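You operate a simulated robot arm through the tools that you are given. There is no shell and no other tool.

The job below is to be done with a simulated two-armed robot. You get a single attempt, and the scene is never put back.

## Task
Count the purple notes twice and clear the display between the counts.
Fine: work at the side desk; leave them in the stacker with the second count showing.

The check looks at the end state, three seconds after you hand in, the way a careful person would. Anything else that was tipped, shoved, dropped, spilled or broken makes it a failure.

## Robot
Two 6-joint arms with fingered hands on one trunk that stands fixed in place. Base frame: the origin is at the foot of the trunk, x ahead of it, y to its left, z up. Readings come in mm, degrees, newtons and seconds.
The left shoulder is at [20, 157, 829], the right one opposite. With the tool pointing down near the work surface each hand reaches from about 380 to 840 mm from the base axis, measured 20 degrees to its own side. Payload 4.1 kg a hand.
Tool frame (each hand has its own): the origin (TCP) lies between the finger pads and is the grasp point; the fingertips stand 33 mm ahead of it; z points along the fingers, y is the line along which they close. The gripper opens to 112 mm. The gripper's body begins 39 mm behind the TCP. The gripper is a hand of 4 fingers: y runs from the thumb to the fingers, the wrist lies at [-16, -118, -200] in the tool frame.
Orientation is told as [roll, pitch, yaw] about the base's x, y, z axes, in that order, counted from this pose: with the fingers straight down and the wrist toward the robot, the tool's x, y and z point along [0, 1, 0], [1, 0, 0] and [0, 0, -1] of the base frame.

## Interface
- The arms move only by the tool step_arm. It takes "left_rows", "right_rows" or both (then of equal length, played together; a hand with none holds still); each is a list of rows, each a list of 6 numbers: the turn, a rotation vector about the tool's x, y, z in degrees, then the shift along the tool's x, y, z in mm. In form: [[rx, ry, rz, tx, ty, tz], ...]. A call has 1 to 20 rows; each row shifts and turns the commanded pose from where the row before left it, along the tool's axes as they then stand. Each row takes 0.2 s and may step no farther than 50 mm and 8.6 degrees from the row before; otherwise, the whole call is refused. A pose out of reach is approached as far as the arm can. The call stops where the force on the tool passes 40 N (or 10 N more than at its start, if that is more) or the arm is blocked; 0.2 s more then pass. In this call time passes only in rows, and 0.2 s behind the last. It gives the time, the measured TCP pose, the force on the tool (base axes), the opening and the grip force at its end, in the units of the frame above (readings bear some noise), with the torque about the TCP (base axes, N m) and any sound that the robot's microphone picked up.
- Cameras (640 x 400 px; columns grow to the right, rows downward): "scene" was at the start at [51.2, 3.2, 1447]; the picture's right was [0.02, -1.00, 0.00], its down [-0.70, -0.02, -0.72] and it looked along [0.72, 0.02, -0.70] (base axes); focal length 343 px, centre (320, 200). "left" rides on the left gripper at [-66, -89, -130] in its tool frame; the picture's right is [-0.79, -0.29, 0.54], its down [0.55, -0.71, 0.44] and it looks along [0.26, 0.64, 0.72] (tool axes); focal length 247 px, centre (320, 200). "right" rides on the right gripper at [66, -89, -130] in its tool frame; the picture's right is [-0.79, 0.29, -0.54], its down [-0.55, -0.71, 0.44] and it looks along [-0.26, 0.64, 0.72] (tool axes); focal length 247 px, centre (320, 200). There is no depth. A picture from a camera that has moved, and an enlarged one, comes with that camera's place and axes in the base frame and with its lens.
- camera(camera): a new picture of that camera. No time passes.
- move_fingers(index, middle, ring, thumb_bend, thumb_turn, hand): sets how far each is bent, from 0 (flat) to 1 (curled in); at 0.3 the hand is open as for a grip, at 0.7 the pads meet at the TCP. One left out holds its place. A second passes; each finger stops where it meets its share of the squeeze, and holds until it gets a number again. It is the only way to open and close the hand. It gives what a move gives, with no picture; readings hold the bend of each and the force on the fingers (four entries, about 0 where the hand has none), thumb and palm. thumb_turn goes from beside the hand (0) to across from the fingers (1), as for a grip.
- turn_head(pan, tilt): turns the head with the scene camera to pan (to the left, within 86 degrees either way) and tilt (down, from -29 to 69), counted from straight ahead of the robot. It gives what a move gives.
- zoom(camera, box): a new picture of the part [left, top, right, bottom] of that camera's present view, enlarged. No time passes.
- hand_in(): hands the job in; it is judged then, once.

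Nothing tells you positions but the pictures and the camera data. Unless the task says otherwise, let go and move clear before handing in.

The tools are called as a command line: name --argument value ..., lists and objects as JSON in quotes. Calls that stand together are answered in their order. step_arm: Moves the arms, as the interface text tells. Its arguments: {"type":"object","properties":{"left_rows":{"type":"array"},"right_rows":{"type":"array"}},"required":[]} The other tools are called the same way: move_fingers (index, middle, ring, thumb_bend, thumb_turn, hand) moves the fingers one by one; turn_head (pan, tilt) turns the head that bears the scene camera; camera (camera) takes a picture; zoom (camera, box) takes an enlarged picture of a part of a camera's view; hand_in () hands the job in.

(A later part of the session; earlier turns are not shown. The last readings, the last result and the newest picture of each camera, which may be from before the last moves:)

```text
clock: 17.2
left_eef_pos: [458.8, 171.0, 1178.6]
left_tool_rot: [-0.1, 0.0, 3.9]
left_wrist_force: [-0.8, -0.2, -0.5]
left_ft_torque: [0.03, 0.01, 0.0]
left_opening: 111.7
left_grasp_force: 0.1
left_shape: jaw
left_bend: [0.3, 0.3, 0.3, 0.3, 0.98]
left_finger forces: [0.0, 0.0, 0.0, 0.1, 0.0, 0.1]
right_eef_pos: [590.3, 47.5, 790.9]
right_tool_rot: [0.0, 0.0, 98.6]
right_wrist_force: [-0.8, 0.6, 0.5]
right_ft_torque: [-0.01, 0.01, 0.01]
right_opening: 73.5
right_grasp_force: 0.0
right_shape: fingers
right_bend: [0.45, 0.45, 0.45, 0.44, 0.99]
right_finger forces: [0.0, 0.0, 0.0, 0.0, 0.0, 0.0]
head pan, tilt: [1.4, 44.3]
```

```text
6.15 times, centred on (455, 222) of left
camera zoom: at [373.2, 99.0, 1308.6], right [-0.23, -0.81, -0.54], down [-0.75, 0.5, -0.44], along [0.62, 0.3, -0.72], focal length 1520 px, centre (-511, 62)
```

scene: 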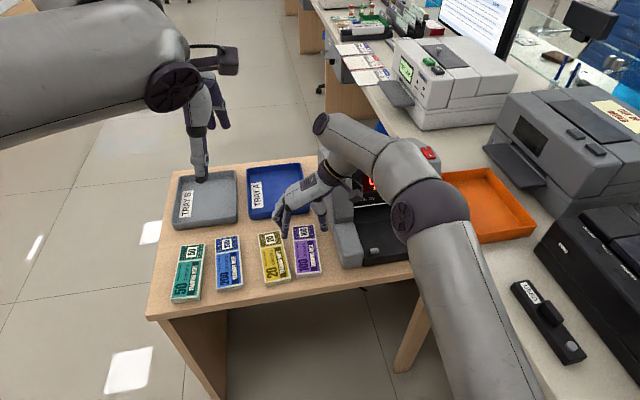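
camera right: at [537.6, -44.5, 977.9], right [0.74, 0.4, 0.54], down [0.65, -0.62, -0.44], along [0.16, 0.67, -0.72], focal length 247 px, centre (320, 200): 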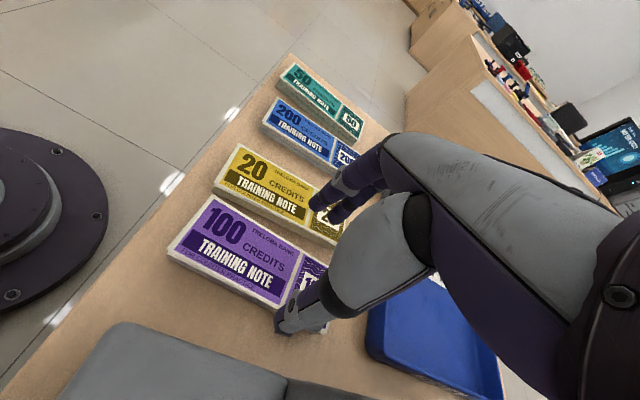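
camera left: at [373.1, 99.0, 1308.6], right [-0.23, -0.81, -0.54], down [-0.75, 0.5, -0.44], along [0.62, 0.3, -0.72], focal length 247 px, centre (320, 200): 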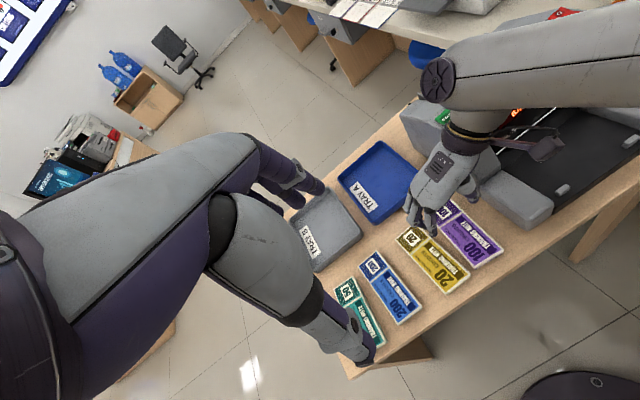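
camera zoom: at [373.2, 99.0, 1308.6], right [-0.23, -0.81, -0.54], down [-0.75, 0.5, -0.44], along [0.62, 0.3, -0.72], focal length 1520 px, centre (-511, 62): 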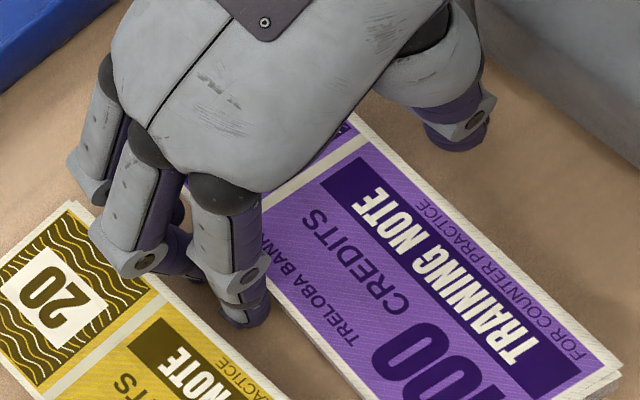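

There is no contact yet. I'll lower the last 3.5 mm, bring the thumb in close, and then close the grip.

step_arm --right_rows '[[0, 0, 0, 0, 0, 3.5]]'

move_fingers --hand "right" --thumb_bend 0.52

move_fingers --hand "right" --index 0.65 --middle 0.65 --ring 0.65 --thumb_bend 0.65

zoom --camera "scene" --box '[280, 210, 340, 265]'

zoom --camera "right" --box '[230, 150, 370, 350]'

```text
clock: 17.6
left_eef_pos: [458.4, 171.4, 1177.9]
left_tool_rot: [0.0, -0.1, 4.0]
left_wrist_force: [-0.8, -0.3, -0.3]
left_ft_torque: [0.0, -0.01, 0.02]
left_opening: 111.7
left_grasp_force: 0.0
left_shape: jaw
left_bend: [0.3, 0.3, 0.3, 0.3, 0.98]
left_finger forces: [0.1, 0.0, 0.0, 0.0, 0.1, 0.0]
right_eef_pos: [589.1, 46.7, 788.6]
right_tool_rot: [0.0, 0.0, 98.5]
right_wrist_force: [-0.4, -0.6, -0.7]
right_ft_torque: [0.01, 0.03, -0.02]
right_opening: 73.5
right_grasp_force: 0.0
right_shape: fingers
right_bend: [0.45, 0.45, 0.45, 0.44, 0.99]
right_finger forces: [0.0, 0.0, 0.0, 0.0, 0.0, 0.0]
head pan, tilt: [1.4, 44.3]
```

```text
clock: 18.6
left_eef_pos: [457.3, 171.2, 1177.8]
left_tool_rot: [0.1, 0.0, 4.1]
left_wrist_force: [-0.3, 0.1, -1.0]
left_ft_torque: [-0.01, -0.02, 0.02]
left_opening: 111.9
left_grasp_force: 0.0
left_shape: jaw
left_bend: [0.3, 0.3, 0.3, 0.3, 0.98]
left_finger forces: [0.0, 0.1, 0.0, 0.0, 0.1, 0.0]
right_eef_pos: [590.4, 48.4, 788.4]
right_tool_rot: [0.0, 0.0, 98.5]
right_wrist_force: [-0.8, -0.4, -0.3]
right_ft_torque: [0.02, 0.02, 0.01]
right_opening: 62.4
right_grasp_force: 0.1
right_shape: fingers
right_bend: [0.45, 0.45, 0.45, 0.52, 1.0]
right_finger forces: [0.0, 0.1, 0.0, 0.0, 0.0, 0.0]
head pan, tilt: [1.4, 44.3]
```

```text
clock: 19.6
left_eef_pos: [458.1, 170.9, 1178.3]
left_tool_rot: [0.0, 0.0, 4.0]
left_wrist_force: [0.5, -0.8, -0.4]
left_ft_torque: [0.01, 0.0, 0.01]
left_opening: 111.8
left_grasp_force: 0.1
left_shape: jaw
left_bend: [0.3, 0.3, 0.3, 0.3, 0.98]
left_finger forces: [0.0, 0.0, 0.0, 0.0, 0.0, 0.1]
right_eef_pos: [590.3, 47.1, 788.6]
right_tool_rot: [-0.2, 0.0, 98.5]
right_wrist_force: [-0.4, 4.0, 7.9]
right_ft_torque: [0.42, -0.06, 0.01]
right_opening: 56.9
right_grasp_force: 24.4
right_shape: fingers
right_bend: [0.53, 0.55, 0.57, 0.52, 0.99]
right_finger forces: [7.3, 14.1, 7.5, 0.1, 19.7, 0.0]
head pan, tilt: [1.4, 44.3]
```

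```text
7.27 times, centred on (310, 238) of scene
camera zoom: at [50.9, 3.3, 1447.0], right [0.02, -1.0, 0.0], down [-0.7, -0.02, -0.72], along [0.72, 0.02, -0.7], focal length 2497 px, centre (393, -73)
```

zoom: 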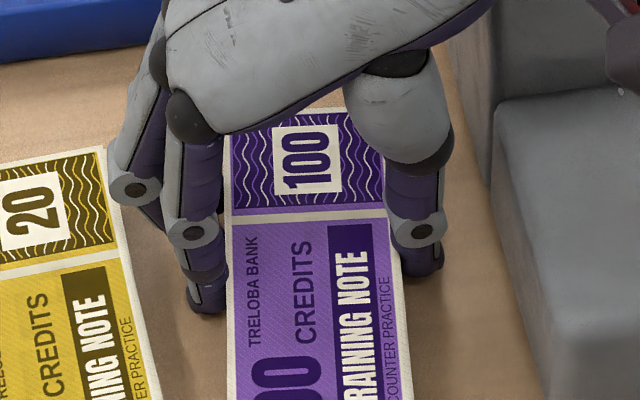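

```text
2.00 times, centred on (300, 250) of right
camera zoom: at [538.4, -50.0, 918.5], right [0.74, 0.4, 0.54], down [0.65, -0.62, -0.44], along [0.16, 0.67, -0.72], focal length 494 px, centre (360, 100)
```

zoom: 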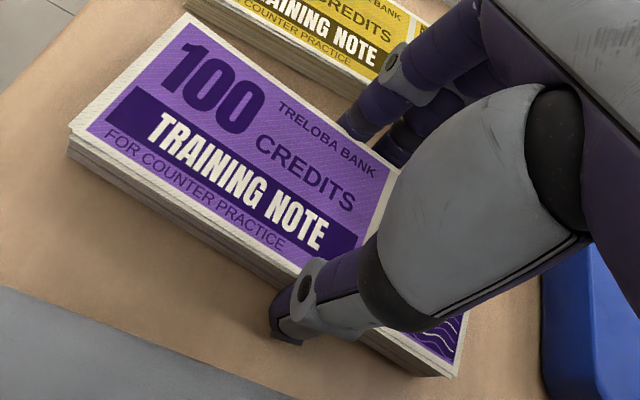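

The bundle is gripped at about 24 N. I'll lift it a little and check that all of it comes along.

step_arm --right_rows '[[0, 0, 0, 0, 0, -8], [0, 0, 0, 0, 0, -12], [0, 0, 0, 0, 0, -15]]'

camera --camera "scene"

zoom --camera "left" --box '[380, 130, 540, 290]'

camera --camera "right"

```text
clock: 20.4
left_eef_pos: [457.7, 169.2, 1178.7]
left_tool_rot: [0.1, 0.0, 4.0]
left_wrist_force: [0.0, -0.4, 0.7]
left_ft_torque: [-0.02, 0.04, 0.0]
left_opening: 111.8
left_grasp_force: 0.1
left_shape: jaw
left_bend: [0.3, 0.3, 0.3, 0.3, 0.98]
left_finger forces: [0.0, 0.0, 0.0, 0.1, 0.0, 0.0]
right_eef_pos: [591.1, 46.8, 823.5]
right_tool_rot: [0.0, -0.1, 98.5]
right_wrist_force: [0.1, 0.1, -1.2]
right_ft_torque: [0.0, -0.03, 0.0]
right_opening: 57.0
right_grasp_force: 20.4
right_shape: fingers
right_bend: [0.54, 0.56, 0.57, 0.52, 0.99]
right_finger forces: [6.8, 6.6, 7.0, 0.1, 20.5, 0.1]
head pan, tilt: [1.4, 44.3]
```

```text
taken
```

scene: 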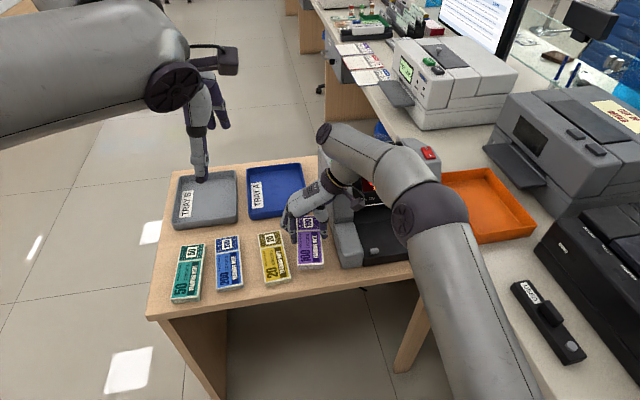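

```text
2.50 times, centred on (460, 210) of left
camera zoom: at [373.3, 99.0, 1308.6], right [-0.23, -0.81, -0.54], down [-0.75, 0.5, -0.44], along [0.62, 0.3, -0.72], focal length 617 px, centre (-30, 175)
```

zoom: 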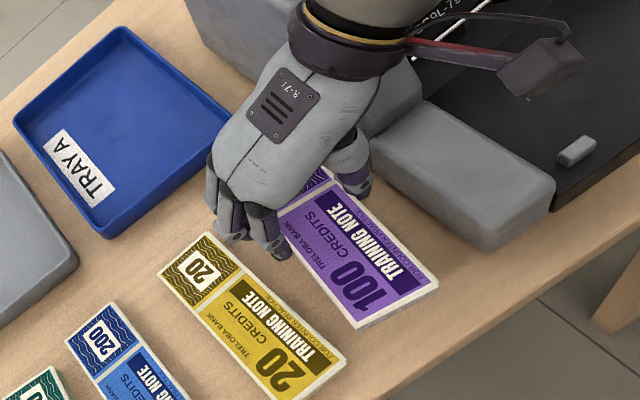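

```text
taken
camera right: at [539.1, -50.3, 953.5], right [0.74, 0.4, 0.54], down [0.65, -0.62, -0.44], along [0.16, 0.67, -0.72], focal length 247 px, centre (320, 200)
```

right: 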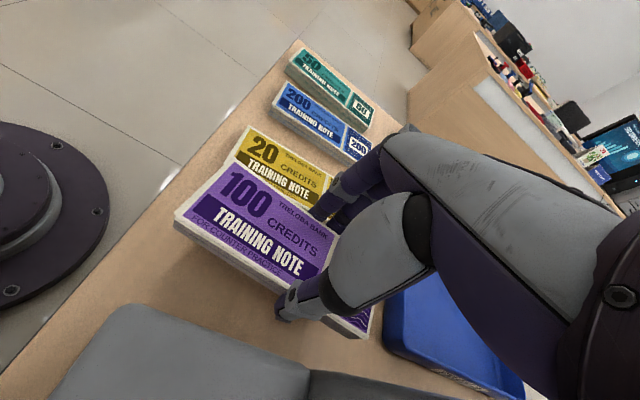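

The whole bundle is up and weighs roughly 1.2 N. Next I'll raise it well above the machine, move it toward the right, and turn it so its long side runs across the hopper.

step_arm --right_rows '[[0, 0, 0, 0, 0, -30], [0, 0, 0, 0, 0, -40], [0, 0, 0, 0, 0, -40], [0, 0, 0, 0, 0, -40], [0, 0, 0, 0, 0, -37], [0, 0, 0, 15.2, -33.8, 0], [0, 0, 0, 15.2, -33.8, 0], [0, 0, 0, 15.2, -33.8, 0]]'

step_arm --right_rows '[[0, 0, 7.96, 0, 0, 0], [0, 0, 7.96, 0, 0, 0], [0, 0, 7.96, 0, 0, 0], [0, 0, 7.96, 0, 0, 0], [0, 0, 7.96, 0, 0, 0], [0, 0, 7.96, 0, 0, 0], [0, 0, 7.96, 0, 0, 0], [0, 0, 7.96, 0, 0, 0], [0, 0, 7.96, 0, 0, 0], [0, 0, 7.96, 0, 0, 0], [0, 0, 7.96, 0, 0, 0]]'

camera --camera "scene"

camera --camera "right"

camera --camera "left"

```text
clock: 22.2
left_eef_pos: [458.3, 170.2, 1177.4]
left_tool_rot: [0.1, 0.1, 4.0]
left_wrist_force: [0.0, 0.3, 0.2]
left_ft_torque: [-0.04, 0.02, -0.02]
left_opening: 111.8
left_grasp_force: 0.1
left_shape: jaw
left_bend: [0.3, 0.3, 0.3, 0.3, 0.98]
left_finger forces: [0.1, 0.0, 0.0, 0.0, 0.0, 0.0]
right_eef_pos: [556.1, -60.5, 1008.0]
right_tool_rot: [0.0, -0.1, 98.6]
right_wrist_force: [1.3, 0.5, -0.8]
right_ft_torque: [-0.06, -0.03, 0.03]
right_opening: 56.9
right_grasp_force: 20.2
right_shape: fingers
right_bend: [0.54, 0.56, 0.57, 0.52, 0.99]
right_finger forces: [7.0, 6.5, 7.0, 0.1, 20.6, 0.0]
right hand out of reach, approached as far as the arm can: row 5
head pan, tilt: [1.4, 44.3]
```

```text
clock: 24.6
left_eef_pos: [456.7, 171.1, 1177.3]
left_tool_rot: [0.0, 0.0, 4.0]
left_wrist_force: [-0.8, -0.1, 0.0]
left_ft_torque: [0.04, 0.0, 0.0]
left_opening: 111.8
left_grasp_force: 0.2
left_shape: jaw
left_bend: [0.3, 0.3, 0.3, 0.3, 0.98]
left_finger forces: [0.0, 0.0, 0.0, 0.1, 0.0, 0.0]
right_eef_pos: [556.1, -61.9, 1008.5]
right_tool_rot: [0.0, 0.1, 11.0]
right_wrist_force: [-0.2, -0.8, -1.2]
right_ft_torque: [0.0, 0.01, 0.02]
right_opening: 56.9
right_grasp_force: 20.2
right_shape: fingers
right_bend: [0.54, 0.56, 0.57, 0.52, 0.99]
right_finger forces: [7.0, 6.3, 6.9, 0.0, 20.2, 0.0]
head pan, tilt: [1.4, 44.3]
```

```text
taken
```

scene: 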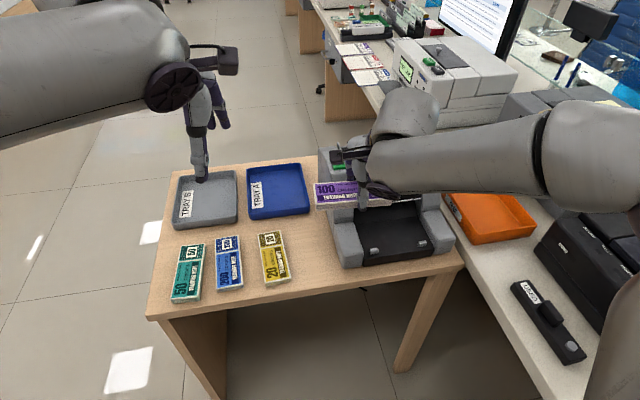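

```text
taken
camera right: at [456.4, -13.8, 1138.0], right [0.43, -0.72, 0.54], down [-0.59, -0.68, -0.44], along [0.68, -0.13, -0.72], focal length 247 px, centre (320, 200)
```

right: 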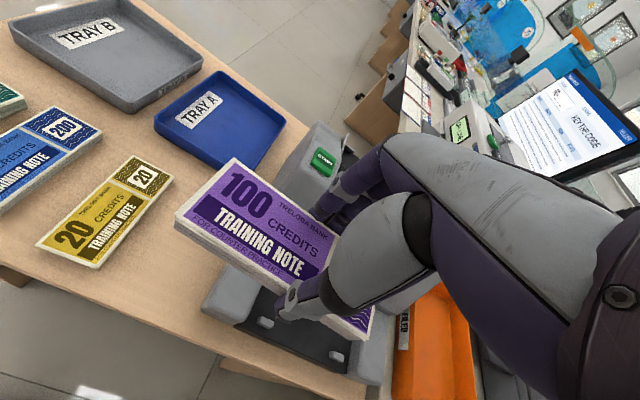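

```text
taken
camera left: at [373.3, 99.0, 1308.6], right [-0.23, -0.81, -0.54], down [-0.75, 0.5, -0.44], along [0.62, 0.3, -0.72], focal length 247 px, centre (320, 200)
```

left: 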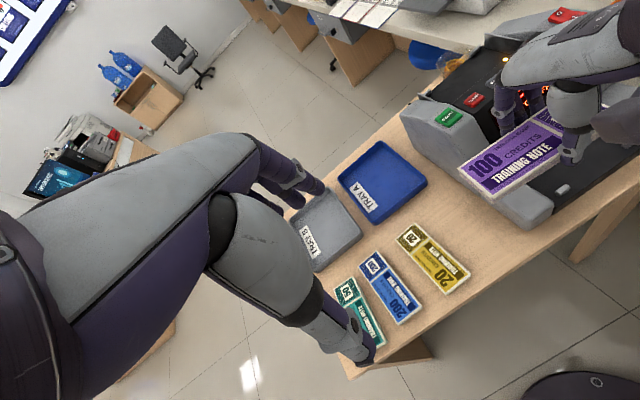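

The bundle is held level with its long side across the machine, but it looks a few degrees off in the hand. I'll zoom in to measure that before placing.

zoom --camera "right" --box '[160, 140, 390, 350]'

zoom --camera "left" --box '[430, 60, 640, 220]'

zoom --camera "scene" --box '[300, 140, 440, 230]'

```text
1.90 times, centred on (275, 245) of right
camera zoom: at [456.4, -13.8, 1138.0], right [0.43, -0.72, 0.54], down [-0.59, -0.68, -0.44], along [0.68, -0.13, -0.72], focal length 470 px, centre (406, 114)
```

zoom: 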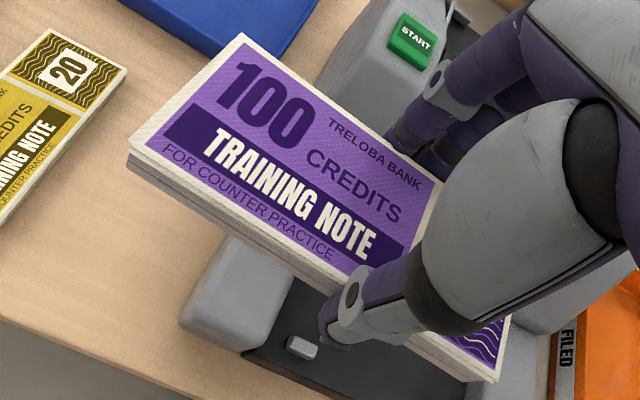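

```text
2.50 times, centred on (535, 140) of left
camera zoom: at [373.3, 99.0, 1308.6], right [-0.23, -0.81, -0.54], down [-0.75, 0.5, -0.44], along [0.62, 0.3, -0.72], focal length 617 px, centre (-218, 350)
```

zoom: 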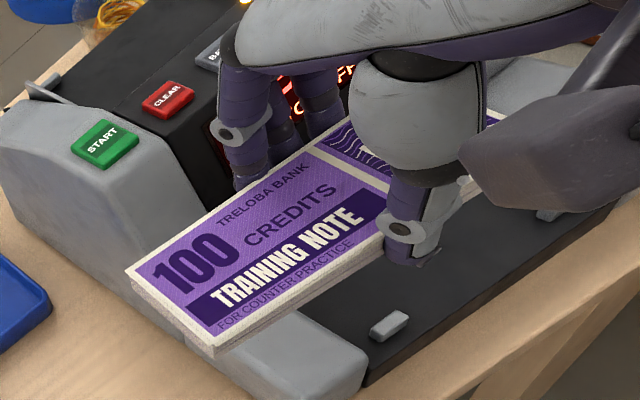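

```text
4.44 times, centred on (370, 185) of scene
camera zoom: at [51.2, 3.1, 1447.0], right [0.02, -1.0, 0.0], down [-0.7, -0.02, -0.72], along [0.72, 0.02, -0.7], focal length 1526 px, centre (98, 267)
```

zoom: 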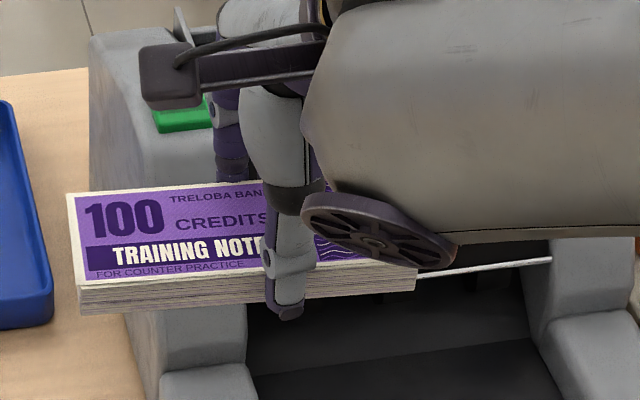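

The bundle is turned about 5° in the hand, with its centre about 16 mm left of the TCP. I'll correct the yaw to 16° and tilt the tool 12° forward for reach. Then I'll carry it high over the keys toward the hopper while the left camera moves in to watch.

step_arm --left_rows '[[0, 0, 0, -6.7, 36.2, 17.4], [0, 0, 0, -6.7, 36.2, 17.4], [0, 0, 0, -6.7, 36.2, 17.4], [0, 0, 0, -6.7, 36.2, 17.4], [0, 0, 0, -6.7, 36.2, 17.4]]'

step_arm --right_rows '[[0, 0, -5, 0, 0, -7], [-6, 0, 0, 0, 0, 0], [-6, 0, 0, 0, 0, 0], [0, 0, 0, -31.3, 25.7, 3.7], [0, 0, 0, -31.3, 25.7, 3.7], [0, 0, 0, -31.3, 25.7, 3.7], [0, 0, 0, -31.3, 25.7, 3.7]]'

camera --camera "scene"

camera --camera "left"

camera --camera "right"

```text
clock: 25.8
left_eef_pos: [641.5, 150.4, 1090.7]
left_tool_rot: [0.0, 0.0, 4.0]
left_wrist_force: [-0.4, 0.6, 0.3]
left_ft_torque: [0.01, -0.04, 0.0]
left_opening: 111.8
left_grasp_force: 0.0
left_shape: jaw
left_bend: [0.3, 0.3, 0.3, 0.3, 0.98]
left_finger forces: [0.0, 0.0, 0.0, 0.1, 0.0, 0.0]
right_eef_pos: [556.1, -62.0, 1008.7]
right_tool_rot: [0.0, 0.0, 10.9]
right_wrist_force: [-0.2, 0.5, 0.1]
right_ft_torque: [-0.03, -0.01, 0.01]
right_opening: 56.9
right_grasp_force: 20.3
right_shape: fingers
right_bend: [0.54, 0.56, 0.57, 0.52, 0.99]
right_finger forces: [7.0, 6.3, 6.8, 0.0, 20.3, 0.1]
head pan, tilt: [1.4, 44.3]
```

```text
clock: 27.4
left_eef_pos: [641.3, 151.2, 1090.6]
left_tool_rot: [0.0, 0.0, 4.0]
left_wrist_force: [-0.4, -0.2, 0.4]
left_ft_torque: [-0.01, -0.03, 0.02]
left_opening: 111.4
left_grasp_force: 0.0
left_shape: jaw
left_bend: [0.3, 0.3, 0.3, 0.3, 0.98]
left_finger forces: [0.0, 0.0, 0.0, 0.0, 0.1, 0.0]
right_eef_pos: [689.8, -153.6, 1021.9]
right_tool_rot: [-0.1, -12.0, 15.8]
right_wrist_force: [-0.2, 0.1, -0.3]
right_ft_torque: [0.0, -0.01, 0.01]
right_opening: 56.5
right_grasp_force: 19.5
right_shape: fingers
right_bend: [0.54, 0.56, 0.57, 0.52, 0.99]
right_finger forces: [6.9, 6.2, 6.7, 0.0, 20.1, 0.1]
head pan, tilt: [1.4, 44.3]
```

```text
taken
```

scene: 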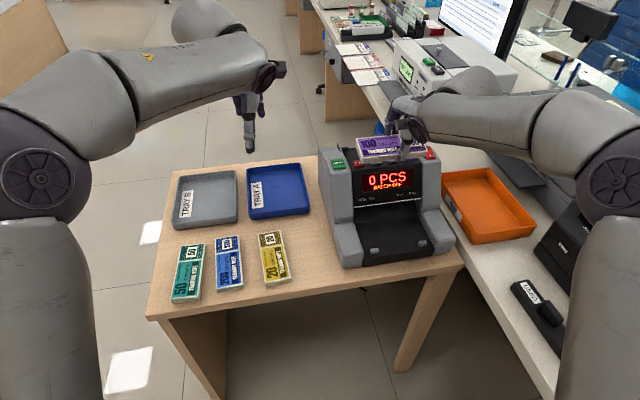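

```text
taken
camera left: at [556.4, 79.1, 1221.1], right [-0.23, -0.81, -0.54], down [-0.75, 0.5, -0.44], along [0.62, 0.3, -0.72], focal length 247 px, centre (320, 200)
```

left: 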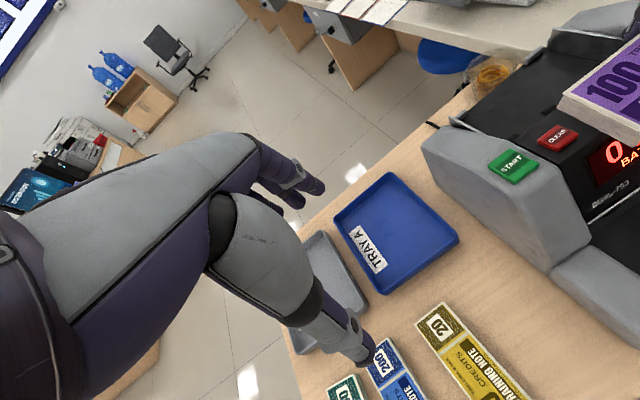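

```text
taken
camera right: at [562.7, -121.6, 1131.2], right [0.38, -0.72, 0.59], down [-0.43, -0.7, -0.57], along [0.82, -0.03, -0.57], focal length 247 px, centre (320, 200)
```

right: 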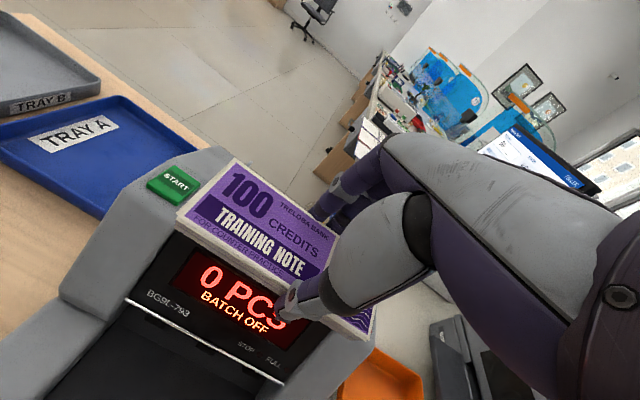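

The bundle is over the display, clear of the keys. I'll turn the left camera to see the hopper better and advance the bundle over the hopper.

step_arm --left_rows '[[0, 0, 7.5, 0, 0, 0], [0, 0, 7.5, 0, 0, 0]]'

step_arm --right_rows '[[0, 0, 0, -3.2, 31.7, 13.2], [0, 0, 0, -3.2, 31.7, 13.2], [0, 0, 0, -3.2, 31.7, 13.2]]'

camera --camera "scene"

camera --camera "left"

camera --camera "right"

```text
clock: 28.0
left_eef_pos: [639.7, 150.6, 1089.4]
left_tool_rot: [0.0, 0.0, -11.1]
left_wrist_force: [-0.3, -0.9, 0.2]
left_ft_torque: [0.01, 0.0, 0.01]
left_opening: 112.1
left_grasp_force: 0.1
left_shape: jaw
left_bend: [0.3, 0.3, 0.3, 0.3, 0.98]
left_finger forces: [0.0, 0.0, 0.0, 0.0, 0.0, 0.1]
right_eef_pos: [690.3, -154.6, 1021.8]
right_tool_rot: [0.0, -12.1, 15.8]
right_wrist_force: [0.0, -0.7, -1.4]
right_ft_torque: [-0.01, 0.03, -0.03]
right_opening: 56.7
right_grasp_force: 20.3
right_shape: fingers
right_bend: [0.54, 0.56, 0.57, 0.52, 0.99]
right_finger forces: [6.9, 6.2, 6.6, 0.0, 20.0, 0.0]
head pan, tilt: [1.4, 44.3]
```

```text
clock: 28.8
left_eef_pos: [641.1, 150.6, 1090.3]
left_tool_rot: [-0.1, 0.0, -11.0]
left_wrist_force: [-0.4, 0.0, -0.3]
left_ft_torque: [0.0, -0.04, 0.02]
left_opening: 111.7
left_grasp_force: 0.0
left_shape: jaw
left_bend: [0.3, 0.3, 0.3, 0.3, 0.98]
left_finger forces: [0.0, 0.1, 0.0, 0.0, 0.0, 0.0]
right_eef_pos: [787.5, -134.2, 1002.0]
right_tool_rot: [0.0, -12.0, 16.0]
right_wrist_force: [-0.2, -0.4, 0.5]
right_ft_torque: [0.0, -0.03, 0.02]
right_opening: 56.7
right_grasp_force: 19.6
right_shape: fingers
right_bend: [0.54, 0.57, 0.57, 0.52, 0.99]
right_finger forces: [7.0, 6.1, 6.6, 0.1, 19.8, 0.0]
head pan, tilt: [1.4, 44.3]
```

```text
taken
```

scene: 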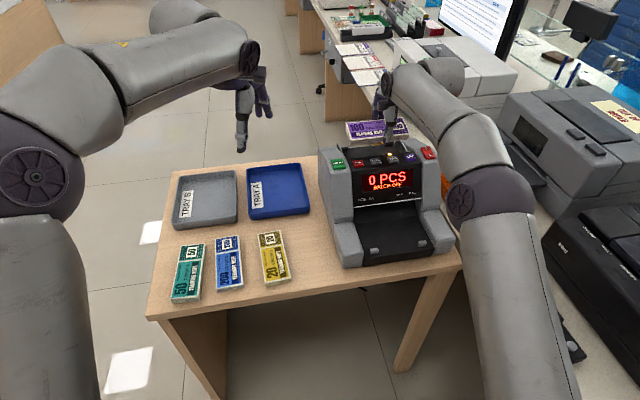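

```text
taken
camera left: at [540.0, 102.7, 1221.2], right [-0.43, -0.72, -0.54], down [-0.59, 0.68, -0.44], along [0.68, 0.13, -0.72], focal length 247 px, centre (320, 200)
```

left: 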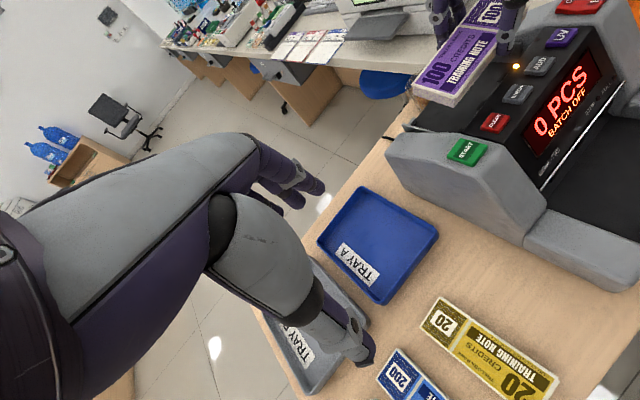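

```text
taken
camera right: at [661.2, -103.1, 1110.8], right [0.38, -0.72, 0.59], down [-0.43, -0.7, -0.57], along [0.82, -0.03, -0.57], focal length 247 px, centre (320, 200)
```

right: 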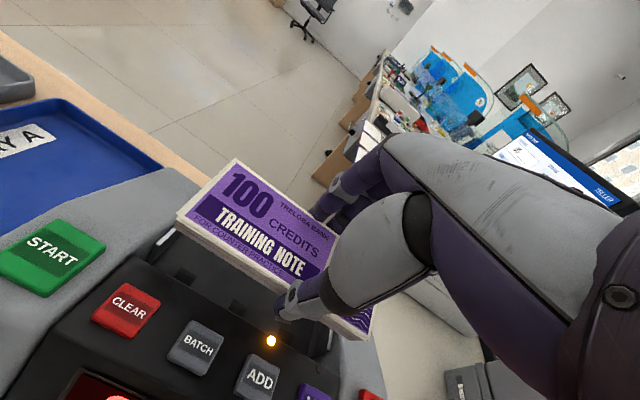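

zoom --camera "right" --box '[60, 150, 390, 370]'

zoom --camera "left" --box '[380, 0, 620, 180]'

zoom --camera "scene" --box '[310, 90, 450, 180]'

```text
1.82 times, centred on (225, 260) of right
camera zoom: at [661.2, -103.1, 1110.8], right [0.38, -0.72, 0.59], down [-0.43, -0.7, -0.57], along [0.82, -0.03, -0.57], focal length 449 px, centre (493, 91)
```

zoom: 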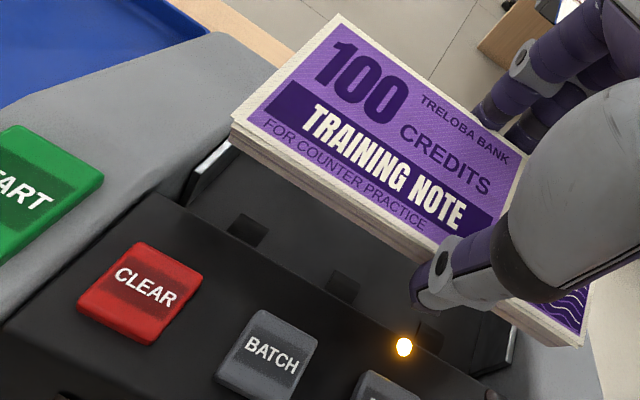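

```text
2.22 times, centred on (500, 90) of left
camera zoom: at [540.0, 102.7, 1221.2], right [-0.43, -0.72, -0.54], down [-0.59, 0.68, -0.44], along [0.68, 0.13, -0.72], focal length 549 px, centre (-80, 444)
```

zoom: 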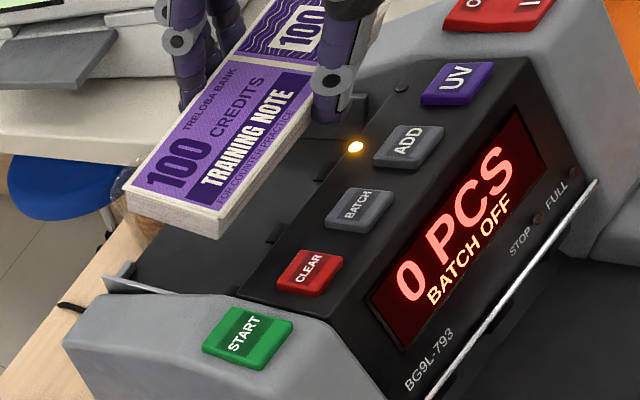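

```text
4.44 times, centred on (380, 135) of scene
camera zoom: at [50.6, 3.0, 1447.0], right [0.02, -1.0, 0.0], down [-0.7, -0.02, -0.72], along [0.72, 0.02, -0.7], focal length 1526 px, centre (53, 489)
```

zoom: 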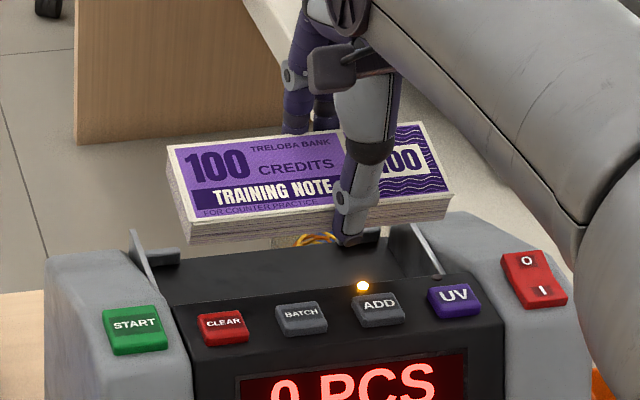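

The bundle is parallel to the hopper at about 10.7°, with its centre near [785, -120]. I want it near [812, -115], between the front rollers and the rear tabs. I'll ease forward past the panel edge and start down.

step_arm --right_rows '[[0, 0, 0, -1.3, 12.7, 8.8], [0, 0, 0, -1.1, 8.2, 22.2]]'

zoom --camera "right" --box '[60, 150, 390, 370]'

zoom --camera "left" --box '[380, 0, 620, 180]'

zoom --camera "scene" --box '[310, 90, 450, 180]'

```text
clock: 29.4
left_eef_pos: [639.9, 151.3, 1091.8]
left_tool_rot: [0.0, 0.1, -11.0]
left_wrist_force: [0.3, 1.7, -0.1]
left_ft_torque: [0.03, 0.02, -0.02]
left_opening: 111.6
left_grasp_force: 0.0
left_shape: jaw
left_bend: [0.3, 0.3, 0.3, 0.3, 0.98]
left_finger forces: [0.0, 0.0, 0.1, 0.1, 0.1, 0.1]
right_eef_pos: [805.1, -130.3, 973.4]
right_tool_rot: [0.0, -11.8, 16.0]
right_wrist_force: [-0.2, -0.3, -0.9]
right_ft_torque: [0.0, 0.02, -0.02]
right_opening: 56.4
right_grasp_force: 19.4
right_shape: fingers
right_bend: [0.54, 0.57, 0.58, 0.52, 0.99]
right_finger forces: [6.8, 6.0, 6.5, 0.0, 19.6, 0.0]
right hand out of reach, approached as far as the arm can: row 2
head pan, tilt: [1.4, 44.3]
```

```text
1.82 times, centred on (225, 260) of right
camera zoom: at [676.7, -97.4, 1081.9], right [0.38, -0.72, 0.59], down [-0.43, -0.7, -0.57], along [0.82, -0.03, -0.57], focal length 449 px, centre (493, 91)
```

zoom: 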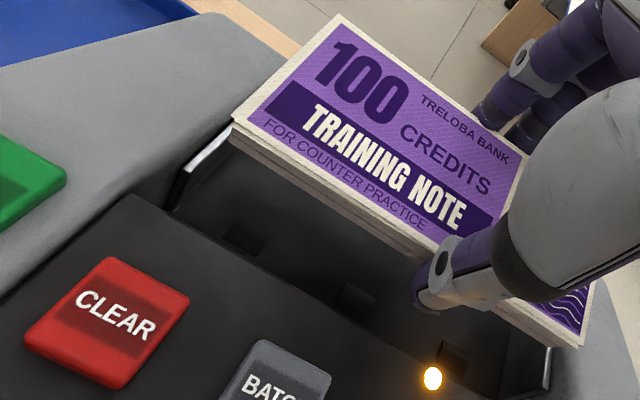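

```text
2.22 times, centred on (500, 90) of left
camera zoom: at [540.5, 102.9, 1221.0], right [-0.43, -0.72, -0.54], down [-0.59, 0.68, -0.44], along [0.68, 0.13, -0.72], focal length 549 px, centre (-80, 444)
```

zoom: 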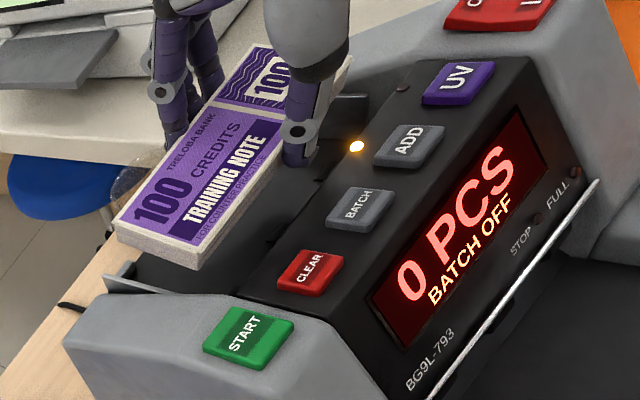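

```text
4.44 times, centred on (380, 135) of scene
camera zoom: at [51.1, 3.2, 1447.0], right [0.02, -1.0, 0.0], down [-0.7, -0.02, -0.72], along [0.72, 0.02, -0.7], focal length 1526 px, centre (53, 489)
```

zoom: 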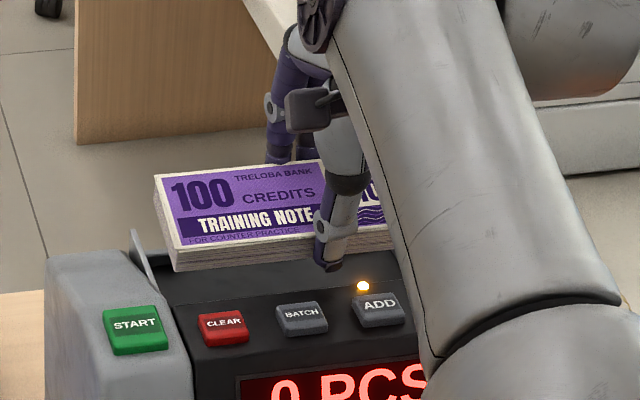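

The arm limits the forward travel at this height, but reach increases lower down. The bundle's centre is near v = -54 between the rollers and tabs, with about 12 mm to each guide. I'll keep descending while easing forward.

step_arm --right_rows '[[0, 0, 0, -0.4, 0.2, 23.6]]'

zoom --camera "right" --box '[60, 150, 390, 370]'

zoom --camera "left" --box '[380, 0, 620, 180]'

zoom --camera "scene" --box '[310, 90, 450, 180]'

```text
clock: 29.8
left_eef_pos: [641.0, 151.1, 1089.9]
left_tool_rot: [0.0, 0.0, -11.0]
left_wrist_force: [0.9, -0.7, 0.2]
left_ft_torque: [-0.02, 0.05, -0.02]
left_opening: 111.9
left_grasp_force: 0.1
left_shape: jaw
left_bend: [0.3, 0.3, 0.3, 0.3, 0.98]
left_finger forces: [0.0, 0.0, 0.0, 0.0, 0.0, 0.1]
right_eef_pos: [810.3, -128.2, 950.3]
right_tool_rot: [0.0, -12.0, 16.0]
right_wrist_force: [0.6, 0.0, -1.5]
right_ft_torque: [0.0, -0.01, 0.02]
right_opening: 56.2
right_grasp_force: 20.0
right_shape: fingers
right_bend: [0.54, 0.57, 0.58, 0.52, 0.99]
right_finger forces: [6.8, 6.0, 6.6, 0.0, 19.6, 0.0]
head pan, tilt: [1.4, 44.3]
```

```text
1.82 times, centred on (225, 260) of right
camera zoom: at [682.1, -96.1, 1059.8], right [0.38, -0.72, 0.59], down [-0.43, -0.7, -0.57], along [0.82, -0.03, -0.57], focal length 449 px, centre (493, 91)
```

zoom: 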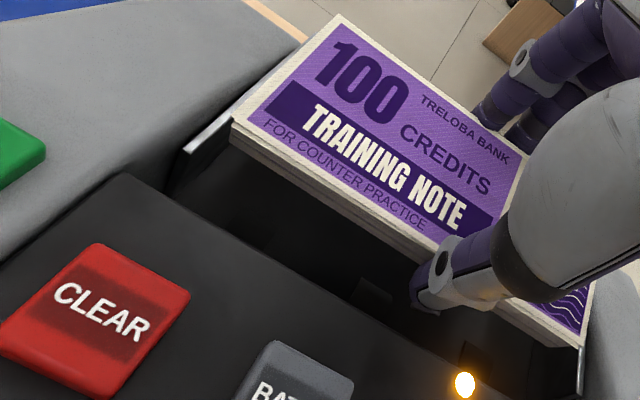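

```text
2.22 times, centred on (500, 90) of left
camera zoom: at [540.5, 102.9, 1221.0], right [-0.43, -0.72, -0.54], down [-0.59, 0.68, -0.44], along [0.68, 0.13, -0.72], focal length 549 px, centre (-80, 444)
```

zoom: 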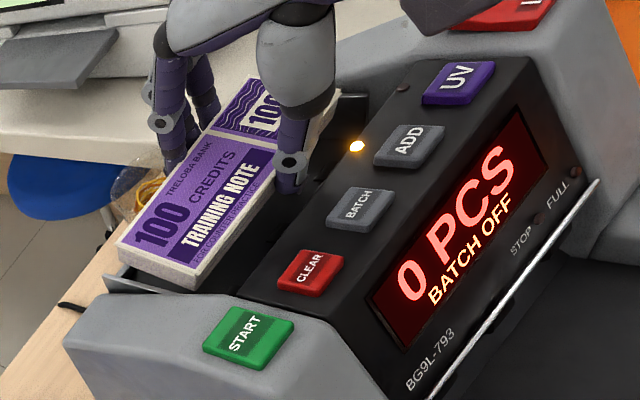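

```text
4.44 times, centred on (380, 135) of scene
camera zoom: at [51.1, 3.2, 1447.0], right [0.02, -1.0, 0.0], down [-0.7, -0.02, -0.72], along [0.72, 0.02, -0.7], focal length 1526 px, centre (53, 489)
```

zoom: 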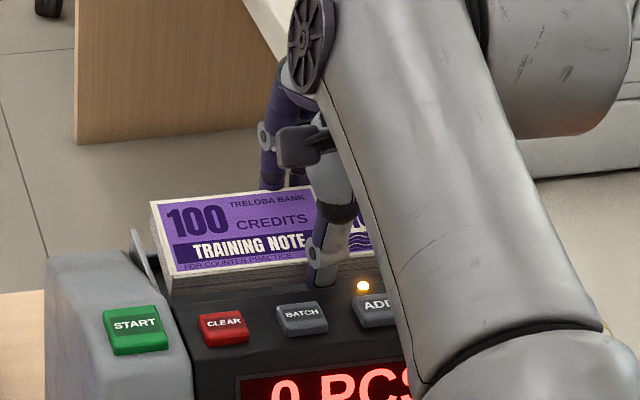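

The bundle sits inside the guides with about 9 mm to spare on the left, and the thumb is clear behind the panel. I'll continue down to a few millimetres above the floor.

step_arm --right_rows '[[0, 0, 0, -0.6, -0.3, 11.2], [0, 0, 0, -0.6, -0.3, 9.2]]'

zoom --camera "right" --box '[60, 150, 390, 370]'

zoom --camera "left" --box '[380, 0, 620, 180]'

zoom --camera "scene" --box '[310, 90, 450, 180]'

```text
clock: 30.4
left_eef_pos: [641.1, 150.2, 1090.3]
left_tool_rot: [-0.1, 0.0, -11.1]
left_wrist_force: [-0.2, 0.4, 0.0]
left_ft_torque: [-0.01, 0.05, 0.01]
left_opening: 111.5
left_grasp_force: 0.1
left_shape: jaw
left_bend: [0.3, 0.3, 0.3, 0.3, 0.98]
left_finger forces: [0.0, 0.1, 0.0, 0.0, 0.0, 0.0]
right_eef_pos: [814.0, -128.3, 930.1]
right_tool_rot: [0.1, -11.9, 16.0]
right_wrist_force: [0.0, -0.4, -1.8]
right_ft_torque: [-0.02, -0.01, 0.01]
right_opening: 56.3
right_grasp_force: 19.1
right_shape: fingers
right_bend: [0.54, 0.57, 0.58, 0.52, 0.99]
right_finger forces: [6.8, 6.1, 6.6, 0.1, 19.6, 0.1]
head pan, tilt: [1.4, 44.3]
```

```text
1.82 times, centred on (225, 260) of right
camera zoom: at [686.0, -96.0, 1039.6], right [0.38, -0.72, 0.59], down [-0.43, -0.7, -0.57], along [0.82, -0.03, -0.57], focal length 449 px, centre (493, 91)
```

zoom: 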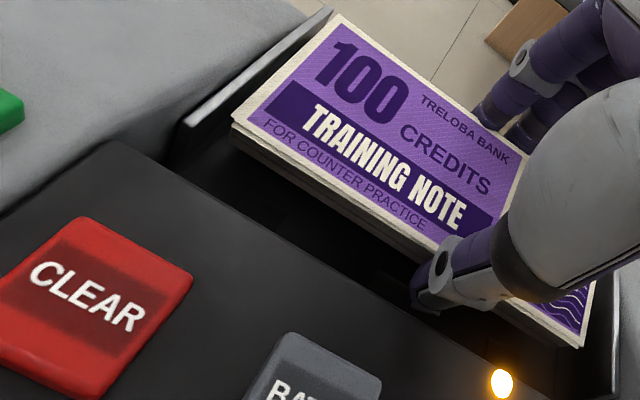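

```text
2.22 times, centred on (500, 90) of left
camera zoom: at [540.5, 102.9, 1221.0], right [-0.43, -0.72, -0.54], down [-0.59, 0.68, -0.44], along [0.68, 0.13, -0.72], focal length 549 px, centre (-80, 444)
```

zoom: 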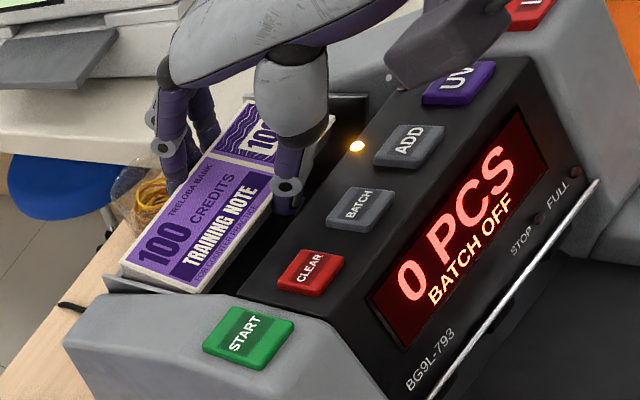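

```text
4.44 times, centred on (380, 135) of scene
camera zoom: at [51.1, 3.2, 1447.0], right [0.02, -1.0, 0.0], down [-0.7, -0.02, -0.72], along [0.72, 0.02, -0.7], focal length 1526 px, centre (53, 489)
```

zoom: 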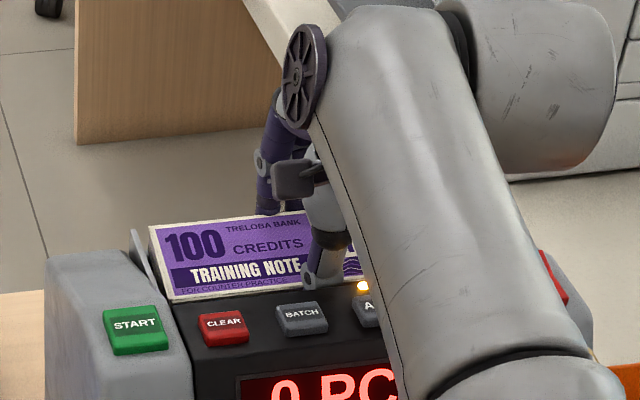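

The bundle is down between the guides, about 8 mm above the floor at its near edge. I'll lower it the last few millimetres, then open.

step_arm --right_rows '[[0, 0, 0, 0, -0.8, 4.0], [0, 0, 0, 0, -0.6, 3.0]]'

zoom --camera "left" --box '[400, 20, 520, 120]'

```text
clock: 31.0
left_eef_pos: [641.6, 150.2, 1089.9]
left_tool_rot: [0.0, 0.0, -11.0]
left_wrist_force: [-0.3, 0.6, 0.8]
left_ft_torque: [-0.03, 0.01, -0.01]
left_opening: 111.9
left_grasp_force: 0.1
left_shape: jaw
left_bend: [0.3, 0.3, 0.3, 0.3, 0.98]
left_finger forces: [0.0, 0.0, 0.0, 0.1, 0.0, 0.0]
right_eef_pos: [813.2, -127.5, 924.3]
right_tool_rot: [0.0, -11.8, 15.8]
right_wrist_force: [0.5, 0.0, -2.0]
right_ft_torque: [-0.02, 0.01, 0.03]
right_opening: 56.5
right_grasp_force: 19.5
right_shape: fingers
right_bend: [0.54, 0.57, 0.58, 0.52, 0.99]
right_finger forces: [6.7, 5.9, 6.7, 0.1, 19.6, 0.0]
head pan, tilt: [1.4, 44.3]
```

```text
4.00 times, centred on (460, 70) of left
camera zoom: at [540.5, 102.9, 1221.0], right [-0.43, -0.72, -0.54], down [-0.59, 0.68, -0.44], along [0.68, 0.13, -0.72], focal length 988 px, centre (-240, 720)
```

zoom: 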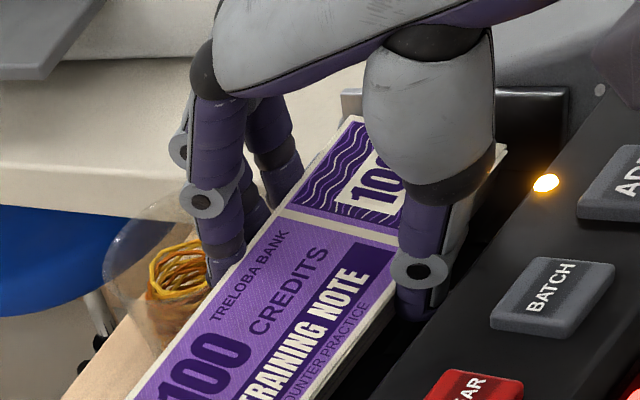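

step_arm --right_rows '[[0, 0, 0, 0, -0.4, 2.5]]'

move_fingers --hand "right" --index 0.47 --middle 0.47 --ring 0.47 --thumb_bend 0.5

zoom --camera "left" --box '[400, 20, 520, 120]'

zoom --camera "right" --box '[60, 150, 390, 370]'

zoom --camera "scene" --box '[310, 90, 450, 180]'

```text
clock: 31.4
left_eef_pos: [641.2, 150.1, 1090.3]
left_tool_rot: [0.0, 0.1, -11.0]
left_wrist_force: [0.2, 0.4, 0.7]
left_ft_torque: [0.03, -0.01, 0.02]
left_opening: 112.0
left_grasp_force: 0.1
left_shape: jaw
left_bend: [0.3, 0.3, 0.3, 0.3, 0.98]
left_finger forces: [0.0, 0.1, 0.1, 0.1, 0.1, 0.0]
right_eef_pos: [813.5, -128.0, 922.0]
right_tool_rot: [0.1, -11.9, 15.9]
right_wrist_force: [-1.3, -0.3, -2.5]
right_ft_torque: [-0.01, 0.01, 0.01]
right_opening: 56.6
right_grasp_force: 19.5
right_shape: fingers
right_bend: [0.54, 0.57, 0.58, 0.52, 0.99]
right_finger forces: [6.7, 6.0, 6.5, 0.0, 19.7, 0.0]
head pan, tilt: [1.4, 44.3]
```

```text
clock: 32.4
left_eef_pos: [641.3, 149.9, 1090.7]
left_tool_rot: [0.0, 0.1, -10.9]
left_wrist_force: [0.6, 0.7, 0.1]
left_ft_torque: [0.0, 0.02, 0.01]
left_opening: 111.8
left_grasp_force: 0.1
left_shape: jaw
left_bend: [0.3, 0.3, 0.3, 0.3, 0.98]
left_finger forces: [0.0, 0.0, 0.0, 0.0, 0.0, 0.1]
right_eef_pos: [813.4, -128.0, 921.8]
right_tool_rot: [0.0, -11.9, 15.8]
right_wrist_force: [0.2, -0.2, -0.2]
right_ft_torque: [0.01, 0.01, -0.01]
right_opening: 62.0
right_grasp_force: 0.0
right_shape: fingers
right_bend: [0.47, 0.47, 0.47, 0.5, 1.0]
right_finger forces: [0.0, 0.0, 0.0, 0.1, 0.0, 0.0]
head pan, tilt: [1.4, 44.3]
```

```text
4.00 times, centred on (460, 70) of left
camera zoom: at [540.5, 102.9, 1221.0], right [-0.43, -0.72, -0.54], down [-0.59, 0.68, -0.44], along [0.68, 0.13, -0.72], focal length 988 px, centre (-240, 720)
```

zoom: 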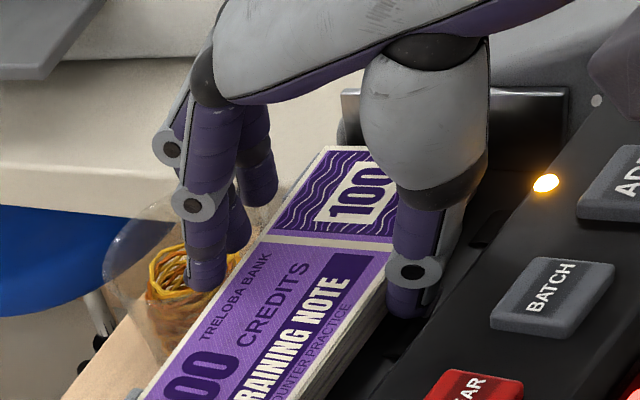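

```text
1.82 times, centred on (225, 260) of right
camera zoom: at [686.8, -96.0, 1030.1], right [0.38, -0.72, 0.59], down [-0.43, -0.7, -0.57], along [0.82, -0.03, -0.57], focal length 449 px, centre (493, 91)
```

zoom: 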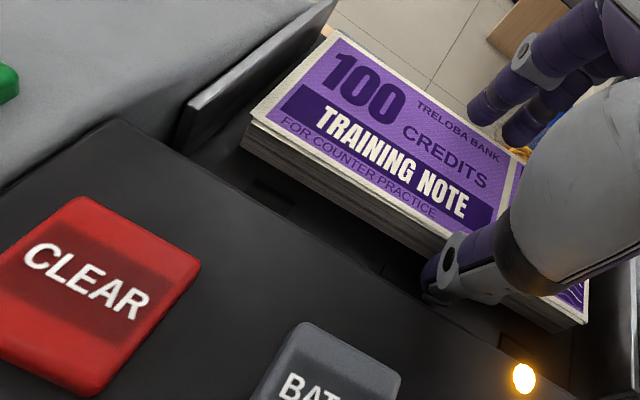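

```text
4.44 times, centred on (380, 135) of scene
camera zoom: at [51.2, 3.2, 1447.0], right [0.02, -1.0, 0.0], down [-0.7, -0.02, -0.72], along [0.72, 0.02, -0.7], focal length 1526 px, centre (53, 489)
```

zoom: 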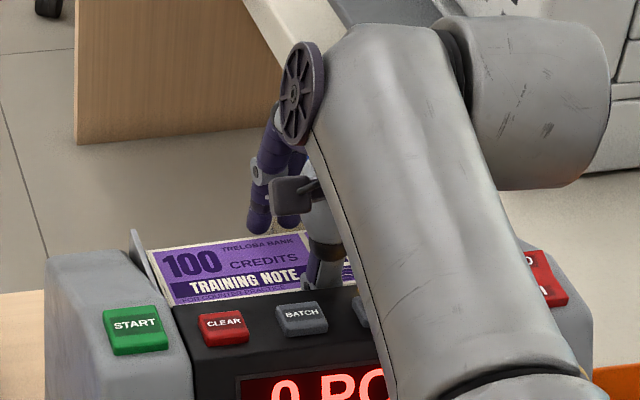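

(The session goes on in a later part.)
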